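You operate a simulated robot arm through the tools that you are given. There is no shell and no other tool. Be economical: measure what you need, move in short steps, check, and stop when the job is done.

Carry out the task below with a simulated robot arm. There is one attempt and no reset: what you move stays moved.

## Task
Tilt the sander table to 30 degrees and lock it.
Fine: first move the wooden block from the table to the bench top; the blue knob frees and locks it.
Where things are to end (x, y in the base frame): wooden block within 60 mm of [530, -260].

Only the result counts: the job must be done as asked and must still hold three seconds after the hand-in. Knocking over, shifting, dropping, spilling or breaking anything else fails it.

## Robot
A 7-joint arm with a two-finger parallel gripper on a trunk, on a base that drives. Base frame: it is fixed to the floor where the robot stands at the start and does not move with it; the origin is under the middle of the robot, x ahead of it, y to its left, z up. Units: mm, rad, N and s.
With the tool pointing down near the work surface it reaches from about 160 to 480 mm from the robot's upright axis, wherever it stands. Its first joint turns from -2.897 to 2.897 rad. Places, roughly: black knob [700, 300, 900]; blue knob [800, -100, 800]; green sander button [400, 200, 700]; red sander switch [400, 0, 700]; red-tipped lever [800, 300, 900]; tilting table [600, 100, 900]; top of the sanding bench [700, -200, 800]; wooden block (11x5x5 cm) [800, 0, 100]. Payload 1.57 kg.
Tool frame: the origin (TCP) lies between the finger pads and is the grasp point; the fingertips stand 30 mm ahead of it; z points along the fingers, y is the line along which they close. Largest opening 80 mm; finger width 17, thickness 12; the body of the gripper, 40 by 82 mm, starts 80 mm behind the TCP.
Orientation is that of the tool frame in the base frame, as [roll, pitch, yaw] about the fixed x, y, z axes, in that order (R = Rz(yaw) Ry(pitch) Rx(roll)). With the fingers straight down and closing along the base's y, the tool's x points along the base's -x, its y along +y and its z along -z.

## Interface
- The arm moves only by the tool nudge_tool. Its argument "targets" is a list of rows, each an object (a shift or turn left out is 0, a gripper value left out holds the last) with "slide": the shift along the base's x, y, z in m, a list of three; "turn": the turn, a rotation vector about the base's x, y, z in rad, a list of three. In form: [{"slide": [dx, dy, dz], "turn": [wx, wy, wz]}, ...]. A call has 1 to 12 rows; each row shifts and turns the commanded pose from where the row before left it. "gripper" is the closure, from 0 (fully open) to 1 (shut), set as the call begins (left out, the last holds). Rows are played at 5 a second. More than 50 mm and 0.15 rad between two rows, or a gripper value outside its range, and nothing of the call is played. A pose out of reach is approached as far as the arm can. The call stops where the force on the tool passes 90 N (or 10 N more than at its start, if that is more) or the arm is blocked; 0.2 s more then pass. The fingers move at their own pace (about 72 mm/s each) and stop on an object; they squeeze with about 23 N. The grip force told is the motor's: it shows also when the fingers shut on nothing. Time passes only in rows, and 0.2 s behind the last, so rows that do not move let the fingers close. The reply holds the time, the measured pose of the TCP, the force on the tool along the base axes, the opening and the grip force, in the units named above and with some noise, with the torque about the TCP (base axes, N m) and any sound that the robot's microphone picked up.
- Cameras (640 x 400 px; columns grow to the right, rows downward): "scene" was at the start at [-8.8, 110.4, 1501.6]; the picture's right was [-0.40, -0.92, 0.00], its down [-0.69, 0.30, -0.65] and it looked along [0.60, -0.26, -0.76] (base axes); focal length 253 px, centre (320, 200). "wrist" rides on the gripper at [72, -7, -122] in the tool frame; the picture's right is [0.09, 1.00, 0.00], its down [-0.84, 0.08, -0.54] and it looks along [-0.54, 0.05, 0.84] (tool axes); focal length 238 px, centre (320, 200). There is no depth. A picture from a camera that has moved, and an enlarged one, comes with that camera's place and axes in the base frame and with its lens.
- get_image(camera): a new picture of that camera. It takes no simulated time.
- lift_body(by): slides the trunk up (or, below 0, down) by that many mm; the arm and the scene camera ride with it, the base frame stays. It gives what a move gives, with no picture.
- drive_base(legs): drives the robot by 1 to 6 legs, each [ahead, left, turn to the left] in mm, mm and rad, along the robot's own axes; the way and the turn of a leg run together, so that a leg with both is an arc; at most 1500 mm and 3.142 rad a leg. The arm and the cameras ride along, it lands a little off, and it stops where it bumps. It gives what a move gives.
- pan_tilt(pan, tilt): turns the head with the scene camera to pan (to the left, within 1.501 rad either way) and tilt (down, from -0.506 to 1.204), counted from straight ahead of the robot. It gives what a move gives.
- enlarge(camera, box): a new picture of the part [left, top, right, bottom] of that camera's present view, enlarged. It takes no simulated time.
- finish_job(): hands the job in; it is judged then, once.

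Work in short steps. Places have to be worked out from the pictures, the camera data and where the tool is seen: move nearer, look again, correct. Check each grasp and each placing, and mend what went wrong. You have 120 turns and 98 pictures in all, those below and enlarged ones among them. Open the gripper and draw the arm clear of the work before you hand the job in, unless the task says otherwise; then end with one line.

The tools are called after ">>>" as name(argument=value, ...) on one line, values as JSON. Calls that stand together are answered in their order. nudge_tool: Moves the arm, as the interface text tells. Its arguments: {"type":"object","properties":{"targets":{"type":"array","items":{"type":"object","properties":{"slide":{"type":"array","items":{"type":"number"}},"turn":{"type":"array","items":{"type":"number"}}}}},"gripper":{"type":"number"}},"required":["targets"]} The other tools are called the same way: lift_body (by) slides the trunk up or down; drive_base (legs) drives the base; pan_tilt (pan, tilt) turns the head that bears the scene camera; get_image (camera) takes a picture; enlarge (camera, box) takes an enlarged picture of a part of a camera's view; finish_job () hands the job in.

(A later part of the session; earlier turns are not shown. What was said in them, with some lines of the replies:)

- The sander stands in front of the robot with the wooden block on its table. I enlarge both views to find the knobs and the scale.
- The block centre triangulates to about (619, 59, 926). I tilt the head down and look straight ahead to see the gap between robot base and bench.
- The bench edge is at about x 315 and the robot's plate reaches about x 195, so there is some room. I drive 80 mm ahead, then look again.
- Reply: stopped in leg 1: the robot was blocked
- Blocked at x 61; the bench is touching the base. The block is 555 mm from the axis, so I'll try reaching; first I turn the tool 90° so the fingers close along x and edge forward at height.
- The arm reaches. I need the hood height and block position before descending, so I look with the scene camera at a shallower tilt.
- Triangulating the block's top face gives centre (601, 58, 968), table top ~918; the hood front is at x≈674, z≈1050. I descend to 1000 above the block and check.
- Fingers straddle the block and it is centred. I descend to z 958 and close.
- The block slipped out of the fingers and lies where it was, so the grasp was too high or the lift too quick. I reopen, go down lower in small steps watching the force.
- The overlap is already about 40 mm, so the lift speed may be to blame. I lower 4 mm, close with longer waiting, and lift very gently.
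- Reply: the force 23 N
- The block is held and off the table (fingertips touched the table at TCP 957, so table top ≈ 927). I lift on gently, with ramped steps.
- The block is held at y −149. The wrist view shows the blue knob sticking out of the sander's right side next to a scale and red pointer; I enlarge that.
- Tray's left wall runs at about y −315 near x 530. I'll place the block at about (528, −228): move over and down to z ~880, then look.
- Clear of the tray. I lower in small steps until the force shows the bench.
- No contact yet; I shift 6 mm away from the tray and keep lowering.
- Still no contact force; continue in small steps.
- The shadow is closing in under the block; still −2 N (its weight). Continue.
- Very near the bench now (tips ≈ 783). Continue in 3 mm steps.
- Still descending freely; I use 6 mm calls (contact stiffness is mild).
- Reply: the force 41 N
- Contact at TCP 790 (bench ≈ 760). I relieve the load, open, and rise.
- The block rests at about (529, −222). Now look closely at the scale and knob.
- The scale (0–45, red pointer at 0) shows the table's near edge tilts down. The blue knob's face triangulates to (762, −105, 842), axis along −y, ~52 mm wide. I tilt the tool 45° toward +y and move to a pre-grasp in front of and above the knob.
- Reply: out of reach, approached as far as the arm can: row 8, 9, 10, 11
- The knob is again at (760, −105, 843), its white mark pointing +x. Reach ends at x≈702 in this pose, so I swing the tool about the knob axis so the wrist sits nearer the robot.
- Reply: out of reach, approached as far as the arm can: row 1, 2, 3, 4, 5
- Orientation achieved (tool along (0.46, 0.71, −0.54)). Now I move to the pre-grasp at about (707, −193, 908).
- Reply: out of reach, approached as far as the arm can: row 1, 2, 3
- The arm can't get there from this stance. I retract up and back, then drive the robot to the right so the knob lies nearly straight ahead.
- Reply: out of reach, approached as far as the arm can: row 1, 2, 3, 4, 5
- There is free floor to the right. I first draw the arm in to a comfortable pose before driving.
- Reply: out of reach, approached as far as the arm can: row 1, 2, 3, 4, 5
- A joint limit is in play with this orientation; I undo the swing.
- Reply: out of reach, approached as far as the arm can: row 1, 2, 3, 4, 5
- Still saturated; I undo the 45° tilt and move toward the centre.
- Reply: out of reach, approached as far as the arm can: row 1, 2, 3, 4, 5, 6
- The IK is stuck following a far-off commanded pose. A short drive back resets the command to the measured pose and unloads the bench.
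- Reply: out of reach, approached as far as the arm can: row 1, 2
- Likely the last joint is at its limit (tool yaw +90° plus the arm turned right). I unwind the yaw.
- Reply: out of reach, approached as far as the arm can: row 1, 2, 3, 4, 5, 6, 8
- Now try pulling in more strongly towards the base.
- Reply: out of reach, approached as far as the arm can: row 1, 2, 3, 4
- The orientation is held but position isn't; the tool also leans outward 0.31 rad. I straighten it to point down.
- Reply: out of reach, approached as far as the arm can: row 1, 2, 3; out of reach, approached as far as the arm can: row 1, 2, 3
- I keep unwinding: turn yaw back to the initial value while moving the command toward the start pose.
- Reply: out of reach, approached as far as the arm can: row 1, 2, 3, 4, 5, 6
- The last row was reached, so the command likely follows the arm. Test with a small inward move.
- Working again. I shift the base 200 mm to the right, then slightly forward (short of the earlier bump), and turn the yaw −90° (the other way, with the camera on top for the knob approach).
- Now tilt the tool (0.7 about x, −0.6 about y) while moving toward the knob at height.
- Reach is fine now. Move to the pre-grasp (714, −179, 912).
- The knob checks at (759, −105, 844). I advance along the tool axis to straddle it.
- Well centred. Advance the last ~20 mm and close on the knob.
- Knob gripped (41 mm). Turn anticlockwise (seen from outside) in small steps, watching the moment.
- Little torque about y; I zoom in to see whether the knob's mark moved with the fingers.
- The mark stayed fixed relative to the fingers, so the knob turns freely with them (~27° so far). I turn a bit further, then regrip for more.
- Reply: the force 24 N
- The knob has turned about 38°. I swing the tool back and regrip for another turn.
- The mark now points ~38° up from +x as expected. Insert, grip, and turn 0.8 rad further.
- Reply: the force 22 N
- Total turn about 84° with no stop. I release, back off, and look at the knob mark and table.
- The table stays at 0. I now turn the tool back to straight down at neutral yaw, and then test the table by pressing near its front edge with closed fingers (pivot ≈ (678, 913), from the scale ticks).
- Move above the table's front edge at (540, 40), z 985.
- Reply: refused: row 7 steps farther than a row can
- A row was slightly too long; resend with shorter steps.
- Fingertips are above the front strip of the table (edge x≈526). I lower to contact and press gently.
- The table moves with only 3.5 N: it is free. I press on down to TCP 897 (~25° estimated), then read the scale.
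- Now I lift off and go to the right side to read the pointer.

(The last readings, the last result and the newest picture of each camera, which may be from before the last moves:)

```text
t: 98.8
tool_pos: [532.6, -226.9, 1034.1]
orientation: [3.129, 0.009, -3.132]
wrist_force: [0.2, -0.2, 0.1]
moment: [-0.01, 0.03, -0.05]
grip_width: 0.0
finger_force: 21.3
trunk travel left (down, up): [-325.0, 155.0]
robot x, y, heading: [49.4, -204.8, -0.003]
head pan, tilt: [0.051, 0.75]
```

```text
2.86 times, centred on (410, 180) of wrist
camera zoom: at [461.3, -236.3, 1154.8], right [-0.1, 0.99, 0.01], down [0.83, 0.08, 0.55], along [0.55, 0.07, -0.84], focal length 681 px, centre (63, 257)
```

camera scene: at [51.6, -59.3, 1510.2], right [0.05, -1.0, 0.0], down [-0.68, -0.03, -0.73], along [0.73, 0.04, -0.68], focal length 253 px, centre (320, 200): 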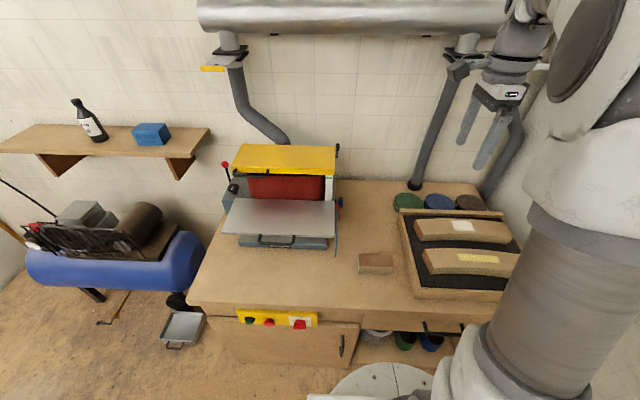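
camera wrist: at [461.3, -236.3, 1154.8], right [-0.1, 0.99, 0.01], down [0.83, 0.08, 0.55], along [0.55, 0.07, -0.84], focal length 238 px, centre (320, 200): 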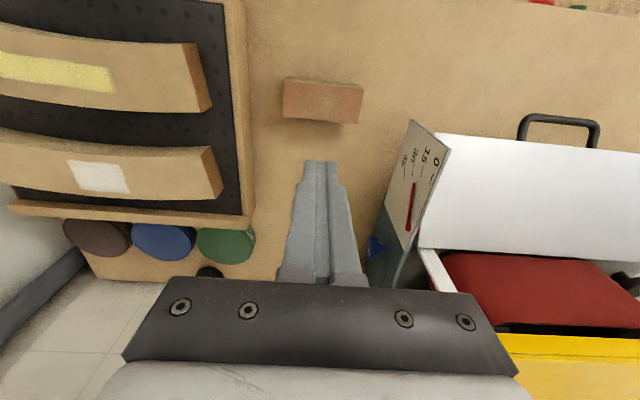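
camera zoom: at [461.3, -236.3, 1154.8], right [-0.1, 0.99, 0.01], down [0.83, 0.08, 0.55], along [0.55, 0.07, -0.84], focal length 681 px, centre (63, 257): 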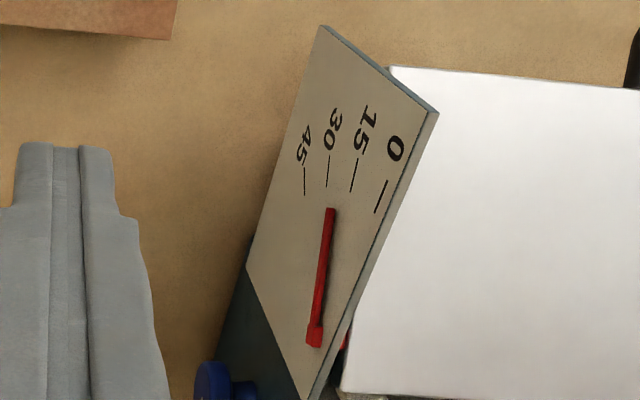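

The reading is ambiguous from this angle (~20–25°). I turn the yaw +90° so the camera looks squarely at the scale.

>>> nudge_tool(targets=[{"turn": [0, 0, 0.143], "slide": [0.01, 0, 0]}, {"turn": [0, 0, 0.143], "slide": [0.01, 0, 0]}, {"turn": [0, 0, 0.143], "slide": [0.01, 0, 0]}, {"turn": [0, 0, 0.143], "slide": [0.01, 0, 0]}, {"turn": [0, 0, 0.143], "slide": [0.01, 0, 0]}, {"turn": [0, 0, 0.143], "slide": [0.01, 0, 0]}, {"turn": [0, 0, 0.143]}, {"turn": [0, 0, 0.143]}, {"turn": [0, 0, 0.143]}, {"turn": [0, 0, 0.143]}, {"turn": [0, 0, 0.141]}, {}])

>>> nudge_tool(targets=[{"turn": [0.14, 0, 0]}, {"turn": [0.14, 0, 0]}, {"turn": [0.14, 0, 0]}, {"turn": [0.14, 0, 0]}, {}])

>>> get_image(camera="wrist")

```text
t: 101.4
tool_pos: [593.2, -225.5, 1034.5]
orientation: [3.126, 0.009, -1.558]
wrist_force: [0.6, 0.3, 0.2]
moment: [0.03, -0.01, 0.0]
grip_width: 0.0
finger_force: 21.2
trunk travel left (down, up): [-325.0, 155.0]
robot x, y, heading: [47.4, -206.0, -0.001]
head pan, tilt: [0.051, 0.75]
```

```text
t: 102.6
tool_pos: [592.4, -225.6, 1033.5]
orientation: [3.137, 0.57, -1.556]
wrist_force: [-0.3, 0.3, -0.4]
moment: [0.05, 0.0, -0.02]
grip_width: 0.0
finger_force: 21.4
trunk travel left (down, up): [-325.0, 155.0]
robot x, y, heading: [49.8, -206.2, -0.0]
head pan, tilt: [0.051, 0.75]
```

```text
35 pictures are left
camera wrist: at [603.6, -352.2, 1097.8], right [-0.99, -0.09, -0.04], down [-0.08, 0.41, 0.91], along [-0.07, 0.91, -0.42], focal length 238 px, centre (320, 200)
```

wrist: 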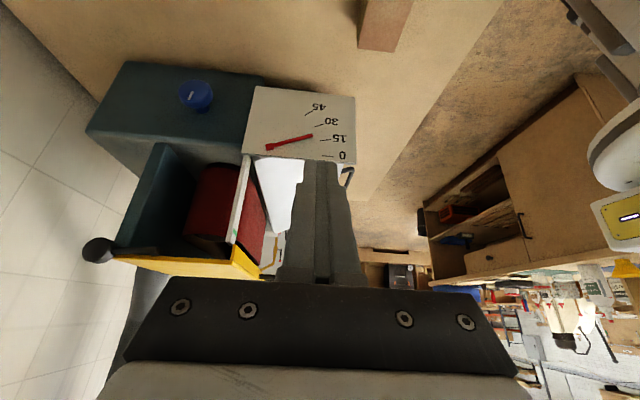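

>>> enlarge(camera="wrist", box=[230, 70, 370, 180])

```text
3.64 times, centred on (300, 125) of wrist
camera zoom: at [603.6, -352.2, 1097.8], right [-0.99, -0.09, -0.04], down [-0.08, 0.41, 0.91], along [-0.07, 0.91, -0.42], focal length 867 px, centre (393, 473)
```

zoom: 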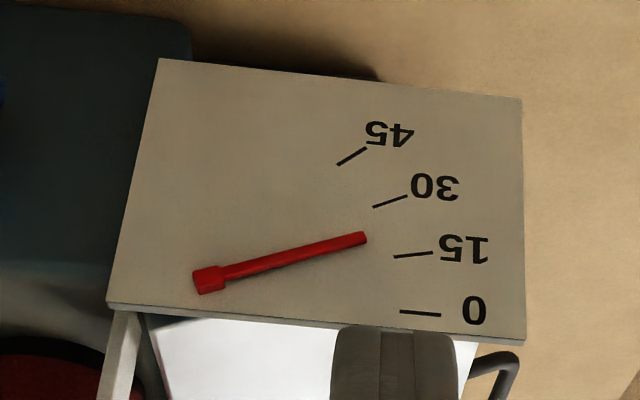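

Working it out in 3D, the pointer direction is ≈25–26° and the press-height model also gives ≈25°. I go back and press down to TCP ≈ 885 for 30°.

>>> nudge_tool(targets=[{"turn": [-0.14, 0, 0], "slide": [-0.01, 0, 0]}, {"turn": [-0.14, 0, 0], "slide": [-0.01, 0, 0]}, {"turn": [-0.14, 0, 0], "slide": [-0.01, 0, 0]}, {"turn": [-0.14, 0, 0], "slide": [-0.01, 0, 0]}, {"slide": [-0.01, 0.045, 0]}, {"slide": [-0.007, 0.045, 0]}, {"slide": [0, 0.045, 0]}, {"slide": [0, 0.045, 0]}, {"slide": [0, 0.045, 0]}, {"slide": [0, 0.035, 0]}, {}])

>>> nudge_tool(targets=[{"slide": [0, 0, -0.04]}, {"slide": [0, 0, -0.04]}, {"slide": [0, 0, -0.04]}, {"slide": [0, 0, -0.012]}, {}])

```text
t: 105.0
tool_pos: [535.1, 36.9, 1035.0]
orientation: [3.127, 0.008, -1.561]
wrist_force: [-0.1, 0.3, 0.2]
moment: [-0.01, 0.01, -0.02]
grip_width: 0.0
finger_force: 21.7
trunk travel left (down, up): [-325.0, 155.0]
robot x, y, heading: [50.8, -204.1, -0.003]
head pan, tilt: [0.051, 0.75]
```

```text
t: 106.2
tool_pos: [533.5, 36.2, 899.9]
orientation: [3.128, 0.008, -1.558]
wrist_force: [-0.5, -0.1, 0.1]
moment: [-0.03, -0.01, -0.01]
grip_width: 0.1
finger_force: 21.5
trunk travel left (down, up): [-325.0, 155.0]
robot x, y, heading: [49.7, -208.2, -0.003]
head pan, tilt: [0.051, 0.75]
```

Creep down to find contact.

>>> nudge_tool(targets=[{"slide": [0.002, 0, -0.003]}, {}])

>>> nudge_tool(targets=[{"slide": [0, 0, -0.003]}, {}])

>>> nudge_tool(targets=[{"slide": [0, 0, -0.003]}, {}])

>>> nudge_tool(targets=[{"slide": [0, 0, -0.003]}, {}])

```text
t: 106.8
tool_pos: [536.1, 34.9, 898.5]
orientation: [3.128, 0.008, -1.558]
wrist_force: [0.4, 0.0, 0.4]
moment: [-0.02, -0.01, 0.02]
grip_width: 0.2
finger_force: 21.4
trunk travel left (down, up): [-325.0, 155.0]
robot x, y, heading: [49.1, -201.5, -0.005]
head pan, tilt: [0.051, 0.75]
```

```text
t: 107.4
tool_pos: [536.7, 36.4, 896.9]
orientation: [3.13, 0.01, -1.558]
wrist_force: [0.7, 1.4, 3.6]
moment: [0.0, -0.09, 0.01]
grip_width: 0.0
finger_force: 21.5
trunk travel left (down, up): [-325.0, 155.0]
robot x, y, heading: [51.1, -204.2, -0.004]
head pan, tilt: [0.051, 0.75]
```

```text
t: 108.0
tool_pos: [537.6, 34.8, 893.9]
orientation: [3.128, 0.008, -1.558]
wrist_force: [1.0, 0.4, 2.1]
moment: [0.0, -0.07, 0.0]
grip_width: 0.0
finger_force: 21.7
trunk travel left (down, up): [-325.0, 155.0]
robot x, y, heading: [52.0, -205.0, -0.002]
head pan, tilt: [0.051, 0.75]
```

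```text
t: 108.6
tool_pos: [537.9, 33.8, 890.3]
orientation: [3.128, 0.008, -1.557]
wrist_force: [0.2, 0.8, 1.4]
moment: [-0.02, -0.02, -0.03]
grip_width: 0.2
finger_force: 21.0
trunk travel left (down, up): [-325.0, 155.0]
robot x, y, heading: [48.0, -203.9, -0.004]
head pan, tilt: [0.051, 0.75]
```

Contact was at ~897; 3.5 mm more, then I go read the scale.

>>> nudge_tool(targets=[{"slide": [0, 0, -0.0035]}, {}])

>>> nudge_tool(targets=[{"slide": [0, 0, 0.03]}, {"slide": [0, 0, 0.045]}, {"slide": [0, 0, 0.045]}, {"slide": [0, -0.03, 0.025]}, {"slide": [0.01, -0.045, 0]}, {"slide": [0.01, -0.045, 0]}, {"slide": [0.01, -0.045, 0]}, {"slide": [0.01, -0.045, 0]}, {"slide": [0.015, -0.045, 0]}, {}])

>>> nudge_tool(targets=[{"turn": [0.14, 0, 0]}, {"turn": [0.14, 0, 0]}, {"turn": [0.14, 0, 0]}, {"turn": [0.14, 0, 0]}, {}])

>>> enlarge(camera="wrist", box=[230, 70, 370, 180])

```text
t: 109.2
tool_pos: [538.0, 34.0, 886.5]
orientation: [3.128, 0.008, -1.558]
wrist_force: [0.3, 0.1, 1.9]
moment: [-0.05, -0.02, 0.0]
grip_width: 0.1
finger_force: 21.3
trunk travel left (down, up): [-325.0, 155.0]
robot x, y, heading: [48.4, -208.1, -0.002]
head pan, tilt: [0.051, 0.75]
```

```text
t: 111.4
tool_pos: [591.5, -220.3, 1031.3]
orientation: [3.128, 0.01, -1.558]
wrist_force: [-0.6, -0.9, 0.6]
moment: [0.0, 0.04, -0.02]
grip_width: 0.2
finger_force: 21.3
trunk travel left (down, up): [-325.0, 155.0]
robot x, y, heading: [50.9, -204.7, -0.0]
head pan, tilt: [0.051, 0.75]
```

```text
t: 112.6
tool_pos: [592.3, -221.0, 1031.9]
orientation: [3.135, 0.57, -1.555]
wrist_force: [0.8, -0.2, -0.5]
moment: [-0.01, 0.01, 0.0]
grip_width: 0.0
finger_force: 21.4
trunk travel left (down, up): [-325.0, 155.0]
robot x, y, heading: [47.7, -202.9, -0.004]
head pan, tilt: [0.051, 0.75]
```

```text
3.64 times, centred on (300, 125) of wrist
camera zoom: at [602.9, -346.6, 1095.1], right [-0.99, -0.09, -0.05], down [-0.08, 0.41, 0.91], along [-0.07, 0.91, -0.42], focal length 867 px, centre (393, 473)
```

zoom: 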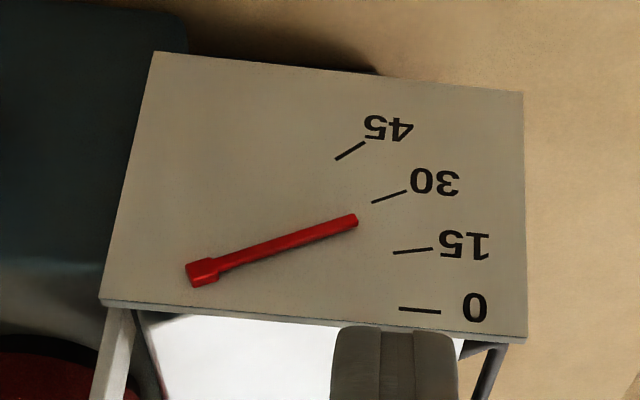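

Compared with the printed ticks, the pointer is now ≈28.3°. One more press, about 4.5 mm deeper, for 30°.

>>> nudge_tool(targets=[{"turn": [-0.14, 0, 0], "slide": [-0.01, 0, 0]}, {"turn": [-0.14, 0, 0], "slide": [-0.01, 0, 0]}, {"turn": [-0.14, 0, 0], "slide": [-0.01, 0, 0]}, {"turn": [-0.14, 0, 0], "slide": [-0.01, 0, 0]}, {"slide": [-0.01, 0.045, 0]}, {"slide": [-0.005, 0.045, 0]}, {"slide": [0, 0.045, 0]}, {"slide": [0, 0.045, 0]}, {"slide": [0, 0.045, 0]}, {"slide": [0, 0.03, 0]}, {}])

>>> nudge_tool(targets=[{"slide": [0, 0, -0.045]}, {"slide": [0, 0, -0.045]}, {"slide": [0, 0, -0.04]}, {"slide": [0, 0, -0.01]}, {"slide": [0, 0, -0.005]}, {"slide": [0, 0, -0.002]}, {}])

>>> nudge_tool(targets=[{"slide": [0, 0, -0.002]}, {}])

```text
t: 115.0
tool_pos: [537.1, 35.8, 1031.9]
orientation: [3.129, 0.006, -1.56]
wrist_force: [0.4, 0.5, -0.1]
moment: [-0.02, 0.01, 0.02]
grip_width: 0.0
finger_force: 21.5
trunk travel left (down, up): [-325.0, 155.0]
robot x, y, heading: [50.5, -205.5, 0.002]
head pan, tilt: [0.051, 0.75]
```

```text
t: 116.6
tool_pos: [537.5, 36.3, 884.8]
orientation: [3.128, 0.008, -1.559]
wrist_force: [-0.9, -0.4, 3.1]
moment: [-0.05, -0.04, -0.02]
grip_width: 0.1
finger_force: 21.3
trunk travel left (down, up): [-325.0, 155.0]
robot x, y, heading: [50.3, -206.2, 0.0]
head pan, tilt: [0.051, 0.75]
```

```text
t: 117.2
tool_pos: [537.7, 35.6, 883.9]
orientation: [3.127, 0.007, -1.559]
wrist_force: [1.6, -0.4, 2.3]
moment: [0.01, -0.01, -0.01]
grip_width: 0.0
finger_force: 20.7
trunk travel left (down, up): [-325.0, 155.0]
robot x, y, heading: [45.4, -203.4, 0.001]
head pan, tilt: [0.051, 0.75]
```

Lift off and read the scale again.

>>> nudge_tool(targets=[{"slide": [0, 0, 0.03]}, {"slide": [0, 0, 0.045]}, {"slide": [0, 0, 0.045]}, {"slide": [0, -0.03, 0.025]}, {"slide": [0.01, -0.045, 0]}, {"slide": [0.01, -0.045, 0]}, {"slide": [0.01, -0.045, 0]}, {"slide": [0.01, -0.045, 0]}, {"slide": [0.015, -0.045, 0]}, {}])

>>> nudge_tool(targets=[{"turn": [0.14, 0, 0]}, {"turn": [0.14, 0, 0]}, {"turn": [0.14, 0, 0]}, {"turn": [0.14, 0, 0]}, {}])

>>> enlarge(camera="wrist", box=[250, 70, 360, 160])

```text
t: 119.4
tool_pos: [590.6, -220.4, 1027.6]
orientation: [3.129, 0.01, -1.56]
wrist_force: [0.8, -0.3, -0.1]
moment: [0.03, 0.0, 0.01]
grip_width: 0.0
finger_force: 21.7
trunk travel left (down, up): [-325.0, 155.0]
robot x, y, heading: [46.0, -201.3, -0.002]
head pan, tilt: [0.051, 0.75]
```

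```text
t: 120.6
tool_pos: [591.6, -220.0, 1027.3]
orientation: [3.137, 0.571, -1.558]
wrist_force: [-0.3, 0.4, 0.4]
moment: [0.03, 0.02, 0.04]
grip_width: 0.0
finger_force: 21.8
trunk travel left (down, up): [-325.0, 155.0]
robot x, y, heading: [48.0, -203.9, 0.0]
head pan, tilt: [0.051, 0.75]
```

```text
4.44 times, centred on (305, 115) of wrist
camera zoom: at [603.1, -347.1, 1091.0], right [-0.99, -0.09, -0.04], down [-0.08, 0.41, 0.91], along [-0.07, 0.91, -0.42], focal length 1059 px, centre (387, 578)
```

zoom: 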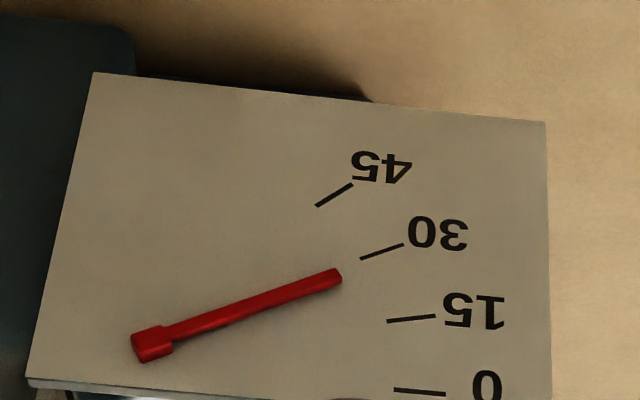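

The pointer reads ≈29.5–30° against the ticks (press model 30.5°): good. Now the knob: I untilt and rotate the yaw to the −90° variant that worked before.

>>> nudge_tool(targets=[{"turn": [-0.14, 0, 0], "slide": [0, -0.01, 0.01]}, {"turn": [-0.14, 0, 0], "slide": [0, -0.01, 0.01]}, {"turn": [-0.14, 0, 0], "slide": [0, -0.01, 0.01]}, {"turn": [-0.14, 0, 0], "slide": [0, -0.01, 0.01]}, {"turn": [0, 0, -0.143], "slide": [0, 0, 0.01]}, {"turn": [0, 0, -0.143]}, {"turn": [0, 0, -0.143]}, {"turn": [0, 0, -0.143]}, {"turn": [0, 0, -0.143]}, {"turn": [0, 0, -0.143]}, {"turn": [0, 0, -0.143]}, {"turn": [0, 0, -0.143]}], gripper=0)

>>> nudge_tool(targets=[{"turn": [0, 0, -0.143]}, {"turn": [0, 0, -0.143]}, {"turn": [0, 0, -0.143]}, {"turn": [0, 0, -0.143]}, {"turn": [0, 0, -0.143]}, {"turn": [0, 0, -0.143]}, {"turn": [0, 0, -0.143]}, {"turn": [0, 0, -0.143]}, {"turn": [0, 0, -0.143]}, {"turn": [0, 0, -0.143]}, {"turn": [0, 0, -0.143]}, {"turn": [0, 0, -0.143]}])

>>> nudge_tool(targets=[{"turn": [0, 0, -0.143]}, {"turn": [0, 0, -0.139]}, {"turn": [0.14, 0, 0]}, {"turn": [0.14, 0, 0]}, {"turn": [0.14, 0, 0]}, {"turn": [0.14, 0, 0]}, {"turn": [0.14, 0, 0]}, {}])

```text
t: 123.2
tool_pos: [593.3, -260.1, 1078.8]
orientation: [3.128, 0.009, -2.706]
wrist_force: [0.3, -0.5, -0.5]
moment: [0.02, 0.0, -0.02]
grip_width: 80.2
finger_force: 0.1
trunk travel left (down, up): [-325.0, 155.0]
robot x, y, heading: [50.3, -202.5, -0.004]
head pan, tilt: [0.051, 0.75]
```

```text
t: 125.8
tool_pos: [593.6, -258.3, 1078.0]
orientation: [3.127, 0.009, 1.862]
wrist_force: [0.1, -0.5, -0.4]
moment: [0.0, 0.0, -0.01]
grip_width: 79.8
finger_force: 0.0
trunk travel left (down, up): [-325.0, 155.0]
robot x, y, heading: [45.4, -203.5, -0.003]
head pan, tilt: [0.051, 0.75]
```

```text
t: 127.6
tool_pos: [593.2, -260.0, 1077.8]
orientation: [3.117, -0.692, 1.59]
wrist_force: [0.1, -0.3, 0.4]
moment: [0.03, 0.02, -0.01]
grip_width: 80.0
finger_force: 0.1
trunk travel left (down, up): [-325.0, 155.0]
robot x, y, heading: [49.6, -204.1, -0.004]
head pan, tilt: [0.051, 0.75]
```

Swing to θ≈−1.2 while approaching the knob's pre-grasp at (717, −148, 861).

>>> nudge_tool(targets=[{"turn": [0, -0.15, 0], "slide": [0.012, 0.008, -0.018]}, {"turn": [0, -0.15, 0], "slide": [0.012, 0.008, -0.018]}, {"turn": [0, -0.15, 0], "slide": [0.012, 0.008, -0.018]}, {"turn": [0, -0.15, 0], "slide": [0.012, 0.008, -0.018]}, {"turn": [0, -0.15, 0], "slide": [0.012, 0.008, -0.018]}, {"turn": [0, -0.15, 0], "slide": [0.012, 0.008, -0.018]}, {"turn": [0, -0.15, 0], "slide": [0.012, 0.008, -0.018]}, {"turn": [0, -0.15, 0], "slide": [0.012, 0.008, -0.018]}, {"slide": [0.009, 0.016, -0.024]}, {"slide": [0.009, 0.016, -0.024]}, {"slide": [0.01, 0.016, -0.024]}, {}])

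>>> get_image(camera="wrist")

```text
t: 130.2
tool_pos: [718.0, -147.8, 861.0]
orientation: [1.848, -0.222, 2.233]
wrist_force: [-0.1, 0.0, -0.7]
moment: [0.0, 0.06, 0.0]
grip_width: 80.0
finger_force: 0.1
trunk travel left (down, up): [-325.0, 155.0]
robot x, y, heading: [46.6, -205.3, -0.004]
head pan, tilt: [0.051, 0.75]
```

```text
31 pictures are left
camera wrist: at [585.7, -170.6, 902.6], right [0.29, 0.07, 0.95], down [0.14, -0.99, 0.03], along [0.95, 0.12, -0.3], focal length 238 px, centre (320, 200)
```

wrist: 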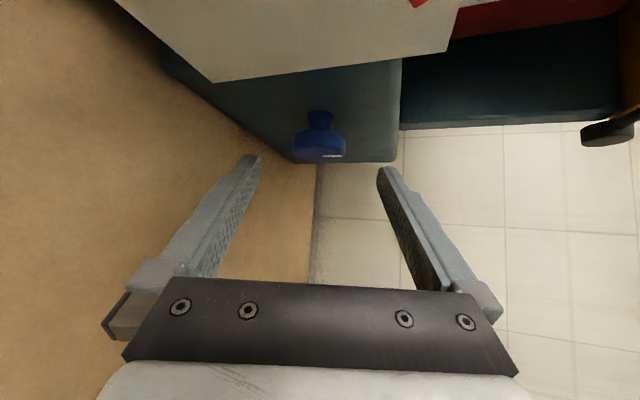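

Knob centred, mark upward as expected. Insert, grip and turn clockwise (+y rotation) by 0.8 rad.

>>> nudge_tool(targets=[{"slide": [0.014, 0.013, -0.006]}, {"slide": [0.014, 0.013, -0.006]}, {"slide": [0.014, 0.013, -0.005]}, {}])

>>> nudge_tool(targets=[{}, {}, {}, {}], gripper=1)

>>> nudge_tool(targets=[{"turn": [0, 0.1, 0]}, {"turn": [0, 0.1, 0]}, {"turn": [0, 0.1, 0]}, {"turn": [0, 0.1, 0]}, {}])

>>> nudge_tool(targets=[{"turn": [0, 0.1, 0]}, {"turn": [0, 0.1, 0]}, {"turn": [0, 0.1, 0]}, {"turn": [0, 0.1, 0]}, {}])

```text
t: 131.2
tool_pos: [760.7, -108.1, 845.5]
orientation: [1.848, -0.222, 2.231]
wrist_force: [0.7, 0.0, 0.0]
moment: [0.0, 0.03, -0.01]
grip_width: 79.9
finger_force: 0.1
trunk travel left (down, up): [-325.0, 155.0]
robot x, y, heading: [45.5, -206.3, -0.003]
head pan, tilt: [0.051, 0.75]
```

```text
t: 132.2
tool_pos: [759.1, -108.2, 843.7]
orientation: [1.85, -0.221, 2.232]
wrist_force: [-1.6, 0.6, -4.0]
moment: [-0.03, 0.0, -0.05]
grip_width: 41.4
finger_force: 45.3
trunk travel left (down, up): [-325.0, 155.0]
robot x, y, heading: [48.6, -203.6, 0.001]
head pan, tilt: [0.051, 0.75]
```

```text
t: 133.4
tool_pos: [760.0, -109.1, 843.2]
orientation: [2.201, -0.45, 2.115]
wrist_force: [-5.5, 0.1, -14.6]
moment: [0.19, -0.03, 0.69]
grip_width: 41.5
finger_force: 44.7
trunk travel left (down, up): [-325.0, 155.0]
robot x, y, heading: [49.8, -201.0, 0.002]
head pan, tilt: [0.051, 0.75]
```

```text
t: 134.6
tool_pos: [758.8, -109.0, 842.4]
orientation: [2.625, -0.621, 1.896]
wrist_force: [-11.0, -2.5, -17.7]
moment: [-0.1, -0.03, 0.54]
grip_width: 41.2
finger_force: 45.0
trunk travel left (down, up): [-325.0, 155.0]
robot x, y, heading: [48.4, -207.3, 0.0]
head pan, tilt: [0.051, 0.75]
```

Release, back off, swing back for a second clockwise turn.

>>> nudge_tool(targets=[{}, {}, {}, {}], gripper=0)

>>> nudge_tool(targets=[{"slide": [-0.008, -0.018, 0.02]}, {"slide": [-0.008, -0.018, 0.02]}, {"turn": [0, -0.14, 0], "slide": [-0.005, -0.01, -0.003]}, {"turn": [0, -0.14, 0], "slide": [-0.005, 0, -0.003]}, {"turn": [0, -0.14, 0], "slide": [-0.005, 0, -0.005]}, {"turn": [0, -0.14, 0], "slide": [-0.005, 0, -0.005]}, {"turn": [0, -0.14, 0], "slide": [-0.004, 0, -0.005]}, {"turn": [0, -0.1, 0], "slide": [-0.001, 0.007, -0.003]}, {}])

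>>> get_image(camera="wrist")

```text
t: 135.6
tool_pos: [759.3, -109.4, 843.9]
orientation: [2.617, -0.622, 1.895]
wrist_force: [-0.1, 0.4, -0.4]
moment: [0.0, 0.0, 0.03]
grip_width: 79.6
finger_force: 0.0
trunk travel left (down, up): [-325.0, 155.0]
robot x, y, heading: [49.0, -207.1, 0.004]
head pan, tilt: [0.051, 0.75]
```

```text
t: 137.6
tool_pos: [717.7, -148.5, 861.5]
orientation: [1.847, -0.22, 2.231]
wrist_force: [0.2, 0.2, 0.2]
moment: [0.02, -0.04, 0.04]
grip_width: 80.2
finger_force: 0.1
trunk travel left (down, up): [-325.0, 155.0]
robot x, y, heading: [47.5, -206.5, -0.002]
head pan, tilt: [0.051, 0.75]
```

```text
30 pictures are left
camera wrist: at [585.4, -171.0, 902.7], right [0.29, 0.07, 0.95], down [0.14, -0.99, 0.03], along [0.95, 0.12, -0.3], focal length 238 px, centre (320, 200)
```

wrist: 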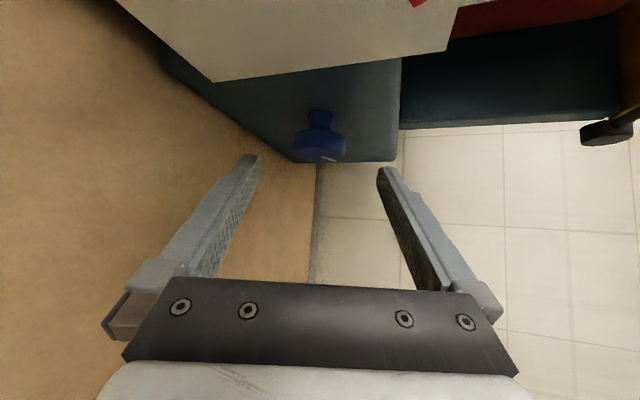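

The mark has turned clockwise. Second grip and turn, in smaller calls to sense the lock.

>>> nudge_tool(targets=[{"slide": [0.014, 0.013, -0.006]}, {"slide": [0.014, 0.013, -0.006]}, {"slide": [0.014, 0.013, -0.005]}, {}])

>>> nudge_tool(targets=[{}, {}, {}, {}], gripper=1)

>>> nudge_tool(targets=[{"turn": [0, 0.1, 0]}, {"turn": [0, 0.1, 0]}, {"turn": [0, 0.1, 0]}, {"turn": [0, 0.1, 0]}, {"turn": [0, 0.1, 0]}, {}])

>>> nudge_tool(targets=[{"turn": [0, 0.1, 0]}, {"turn": [0, 0.07, 0]}, {}])

>>> nudge_tool(targets=[{"turn": [0, 0.07, 0]}, {"turn": [0, 0.06, 0]}, {}])

```text
t: 138.6
tool_pos: [758.6, -110.0, 843.9]
orientation: [1.848, -0.223, 2.233]
wrist_force: [0.0, 0.5, -0.4]
moment: [0.0, -0.01, -0.01]
grip_width: 79.7
finger_force: 0.2
trunk travel left (down, up): [-325.0, 155.0]
robot x, y, heading: [48.3, -206.6, -0.001]
head pan, tilt: [0.051, 0.75]
```

```text
t: 139.6
tool_pos: [758.9, -108.8, 844.5]
orientation: [1.847, -0.222, 2.234]
wrist_force: [4.7, 1.6, 4.3]
moment: [0.04, 0.01, -0.05]
grip_width: 41.5
finger_force: 44.4
trunk travel left (down, up): [-325.0, 155.0]
robot x, y, heading: [50.9, -208.6, -0.005]
head pan, tilt: [0.051, 0.75]
```

```text
t: 141.0
tool_pos: [758.2, -110.8, 842.7]
orientation: [2.297, -0.499, 2.073]
wrist_force: [-9.0, -1.3, 2.6]
moment: [-0.56, -0.04, 0.43]
grip_width: 41.4
finger_force: 45.1
trunk travel left (down, up): [-325.0, 155.0]
robot x, y, heading: [47.9, -203.5, -0.0]
head pan, tilt: [0.051, 0.75]
```

```text
t: 141.8
tool_pos: [758.1, -110.2, 841.4]
orientation: [2.477, -0.575, 1.975]
wrist_force: [-10.5, -2.3, -12.0]
moment: [0.32, -0.41, 0.01]
grip_width: 41.7
finger_force: 44.9
trunk travel left (down, up): [-325.0, 155.0]
robot x, y, heading: [47.7, -207.2, -0.003]
head pan, tilt: [0.051, 0.75]
```

```text
t: 142.6
tool_pos: [758.5, -109.4, 840.9]
orientation: [2.625, -0.621, 1.895]
wrist_force: [-16.4, -3.4, -17.8]
moment: [-0.65, -0.82, 0.1]
grip_width: 41.3
finger_force: 45.0
trunk travel left (down, up): [-325.0, 155.0]
robot x, y, heading: [47.5, -203.9, -0.002]
head pan, tilt: [0.051, 0.75]
```

A firm reaction torque (−0.8 N m) now appears: the knob is at its locked stop. Release and retract.

>>> nudge_tool(targets=[{}, {}, {}, {}], gripper=0)

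>>> nudge_tool(targets=[{"slide": [-0.008, -0.018, 0.02]}, {"slide": [-0.008, -0.018, 0.02]}, {"slide": [-0.015, -0.025, 0.03]}, {"turn": [0, 0.1, 0], "slide": [-0.02, -0.02, 0.03]}, {"turn": [0, 0.1, 0], "slide": [-0.02, -0.02, 0.03]}, {"turn": [0, 0.1, 0], "slide": [-0.02, -0.02, 0.03]}, {"turn": [0, 0.1, 0], "slide": [-0.02, -0.02, 0.03]}, {"turn": [-0.14, 0, 0]}, {"turn": [-0.14, 0, 0]}, {"turn": [-0.14, 0, 0]}, {"turn": [-0.14, 0, 0]}, {"turn": [-0.13, 0, 0]}])

>>> get_image(camera="wrist")

>>> enlarge(camera="scene", box=[210, 140, 400, 280])

```text
t: 143.6
tool_pos: [760.0, -109.5, 844.2]
orientation: [2.619, -0.622, 1.895]
wrist_force: [-0.1, -0.5, 0.2]
moment: [0.02, 0.0, 0.02]
grip_width: 80.0
finger_force: 0.1
trunk travel left (down, up): [-325.0, 155.0]
robot x, y, heading: [50.0, -202.1, 0.001]
head pan, tilt: [0.051, 0.75]
```

```text
t: 146.2
tool_pos: [647.9, -250.5, 1034.1]
orientation: [3.127, -0.001, 1.583]
wrist_force: [-0.1, 0.4, -0.4]
moment: [-0.01, 0.0, 0.0]
grip_width: 80.2
finger_force: 0.2
trunk travel left (down, up): [-325.0, 155.0]
robot x, y, heading: [48.4, -201.8, -0.002]
head pan, tilt: [0.051, 0.75]
```

```text
29 pictures are left
camera wrist: at [641.0, -179.3, 1155.6], right [0.99, 0.1, 0.01], down [0.08, -0.84, 0.54], along [0.07, -0.54, -0.84], focal length 238 px, centre (320, 200)
```

wrist: 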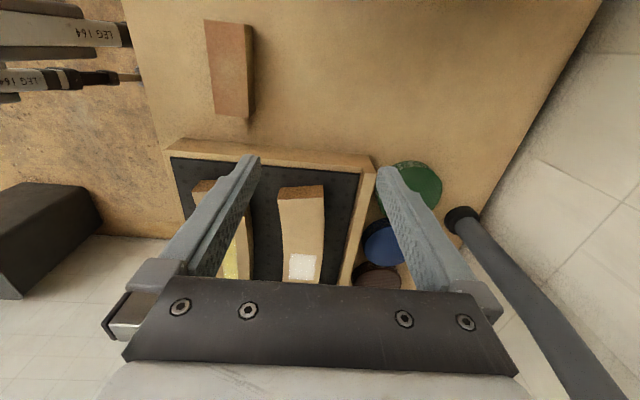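

```text
2.86 times, centred on (305, 210) of scene
camera zoom: at [51.6, -59.2, 1510.2], right [0.05, -1.0, 0.0], down [-0.68, -0.03, -0.73], along [0.73, 0.04, -0.68], focal length 724 px, centre (363, 171)
```

zoom: 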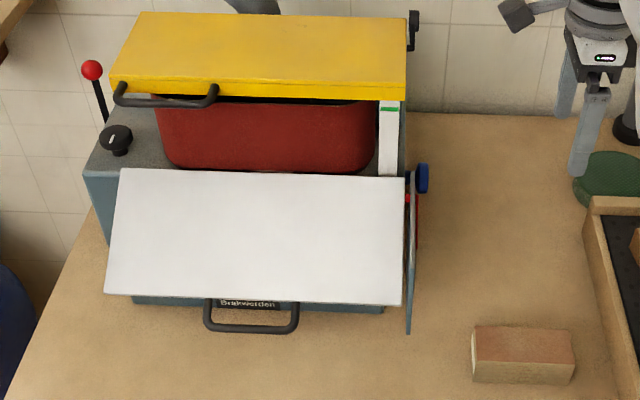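

Block and all else look undisturbed. I rotate the tool back to look at the scale and knob squarely.

>>> nudge_tool(targets=[{"turn": [0, 0, 0.143], "slide": [-0.01, 0, 0.01]}, {"turn": [0, 0, 0.143], "slide": [-0.01, 0, 0.01]}, {"turn": [0, 0, 0.143], "slide": [-0.01, 0, 0.01]}, {"turn": [0, 0, 0.143], "slide": [-0.01, 0, 0]}, {"turn": [0, 0, 0.143], "slide": [-0.01, 0, 0]}, {"turn": [0, 0, 0.143]}, {"turn": [0, 0, 0.143]}, {"turn": [0, 0, 0.143]}, {"turn": [0, 0, 0.143]}, {"turn": [0, 0, 0.143]}, {"turn": [0, 0, 0.143]}, {"turn": [0, 0, 0.143]}], gripper=1)

>>> nudge_tool(targets=[{"turn": [0, 0, 0.143]}, {"turn": [0, 0, 0.143]}, {"turn": [0, 0, 0.143]}, {"turn": [0, 0, 0.143]}, {"turn": [0, 0, 0.143]}, {"turn": [0, 0, 0.143]}, {"turn": [0, 0, 0.143]}, {"turn": [0, 0, 0.143]}, {"turn": [0, 0, 0.143]}, {"turn": [0, 0, 0.139]}, {}])

>>> nudge_tool(targets=[{"turn": [0.14, 0, 0], "slide": [0, 0.007, -0.01]}, {"turn": [0.14, 0, 0], "slide": [0, 0.007, -0.01]}, {"turn": [0.14, 0, 0], "slide": [0, 0.007, -0.01]}, {"turn": [0.14, 0, 0], "slide": [0, 0.007, -0.005]}, {}])

>>> get_image(camera="wrist")

```text
t: 148.8
tool_pos: [598.5, -250.3, 1063.8]
orientation: [3.13, -0.001, -2.982]
wrist_force: [0.2, 0.5, -1.1]
moment: [0.03, 0.0, -0.04]
grip_width: 0.0
finger_force: 21.2
trunk travel left (down, up): [-325.0, 155.0]
robot x, y, heading: [49.7, -204.0, -0.003]
head pan, tilt: [0.051, 0.75]
```

```text
t: 151.2
tool_pos: [599.4, -251.0, 1064.7]
orientation: [3.127, -0.002, -1.559]
wrist_force: [0.5, -0.1, -1.2]
moment: [0.02, 0.03, 0.0]
grip_width: 0.3
finger_force: 21.4
trunk travel left (down, up): [-325.0, 155.0]
robot x, y, heading: [48.9, -205.3, -0.0]
head pan, tilt: [0.051, 0.75]
```

```text
t: 152.4
tool_pos: [599.2, -221.4, 1029.3]
orientation: [3.135, 0.56, -1.558]
wrist_force: [0.6, -1.0, -0.1]
moment: [0.02, 0.0, 0.0]
grip_width: 0.0
finger_force: 20.6
trunk travel left (down, up): [-325.0, 155.0]
robot x, y, heading: [50.7, -207.6, 0.001]
head pan, tilt: [0.051, 0.75]
```

```text
27 pictures are left
camera wrist: at [609.4, -347.4, 1094.2], right [-0.99, -0.09, -0.04], down [-0.08, 0.42, 0.9], along [-0.07, 0.9, -0.43], focal length 238 px, centre (320, 200)
```

wrist: 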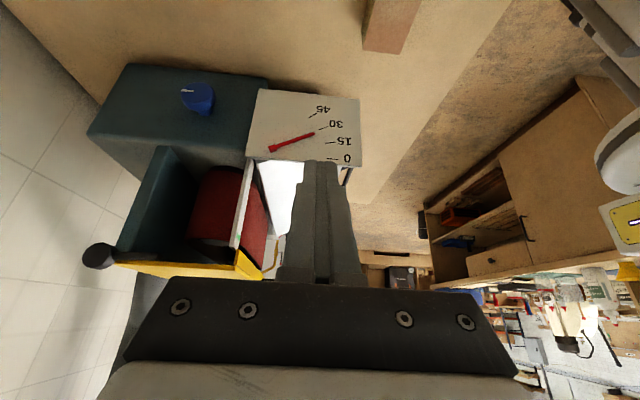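

>>> enlarge(camera="wrist", box=[250, 75, 360, 165])

>>> enlarge(camera="wrist", box=[160, 65, 240, 125])

```text
4.44 times, centred on (305, 120) of wrist
camera zoom: at [609.4, -347.4, 1094.2], right [-0.99, -0.09, -0.04], down [-0.08, 0.42, 0.9], along [-0.07, 0.9, -0.43], focal length 1059 px, centre (387, 556)
```

zoom: 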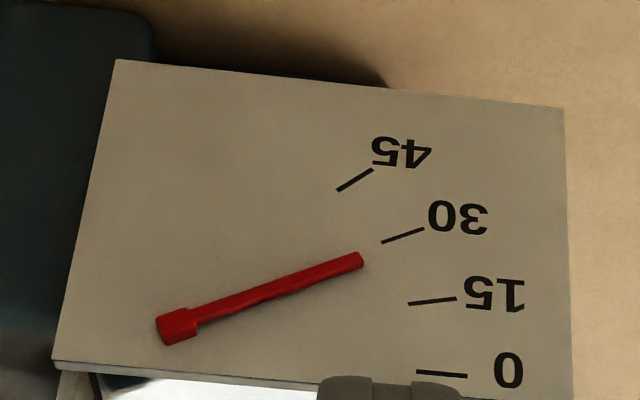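

```text
6.67 times, centred on (200, 95) of wrist
camera zoom: at [609.4, -347.4, 1094.2], right [-0.99, -0.09, -0.04], down [-0.08, 0.42, 0.9], along [-0.07, 0.9, -0.43], focal length 1589 px, centre (1120, 900)
```

zoom: 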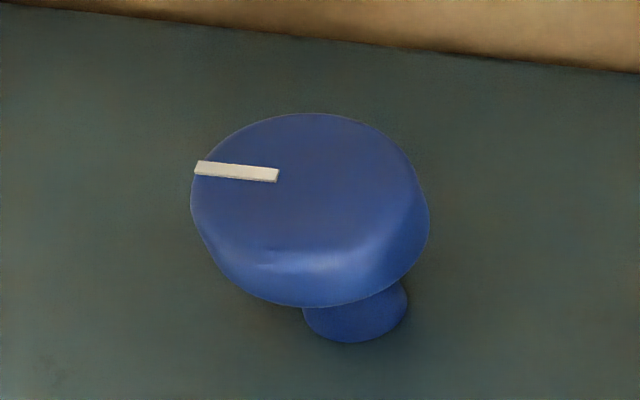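

The pointer still reads ≈30° and the knob mark is back at its original locked direction with the stop felt. I draw the arm up and clear with the gripper open, and take a final look.

>>> nudge_tool(targets=[{"slide": [-0.03, -0.01, 0.035], "turn": [-0.14, 0, 0]}, {"slide": [-0.03, -0.01, 0.035], "turn": [-0.14, 0, 0]}, {"slide": [-0.03, 0, 0.035], "turn": [-0.14, 0, 0]}, {"slide": [-0.03, 0, 0.035], "turn": [-0.14, 0, 0]}, {"slide": [-0.03, 0, 0.03]}, {}, {}, {}], gripper=0)

>>> get_image(camera="scene")

```text
t: 154.2
tool_pos: [447.7, -243.3, 1198.6]
orientation: [3.129, -0.002, -1.56]
wrist_force: [0.4, 1.2, -0.4]
moment: [0.0, 0.01, -0.01]
grip_width: 79.9
finger_force: 0.1
trunk travel left (down, up): [-325.0, 155.0]
robot x, y, heading: [47.9, -204.4, -0.002]
head pan, tilt: [0.051, 0.75]
```

```text
24 pictures are left
camera scene: at [51.5, -59.2, 1510.2], right [0.05, -1.0, 0.0], down [-0.68, -0.03, -0.73], along [0.73, 0.04, -0.68], focal length 253 px, centre (320, 200)
```

scene: 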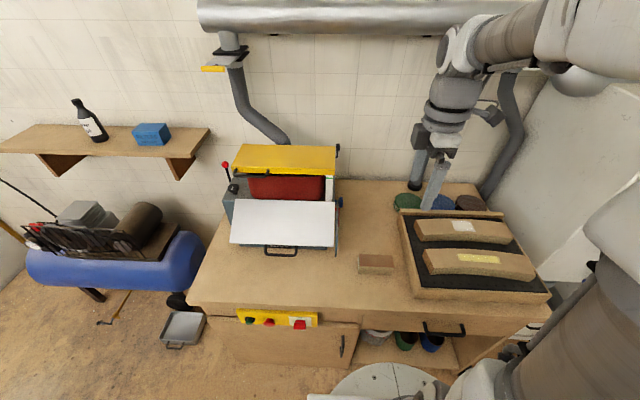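

All is in place and the arm is clear; I hand in the job.

>>> finish_job()

```text
The job is handed in.
```

The sander table is tilted to about 30° (the pointer reads 29.5–30°). The blue knob is back at its original position against its stop, but I did not press on the table afterwards to test the lock. The wooden block is on the bench at about (529, −222), roughly 38 mm from its target.
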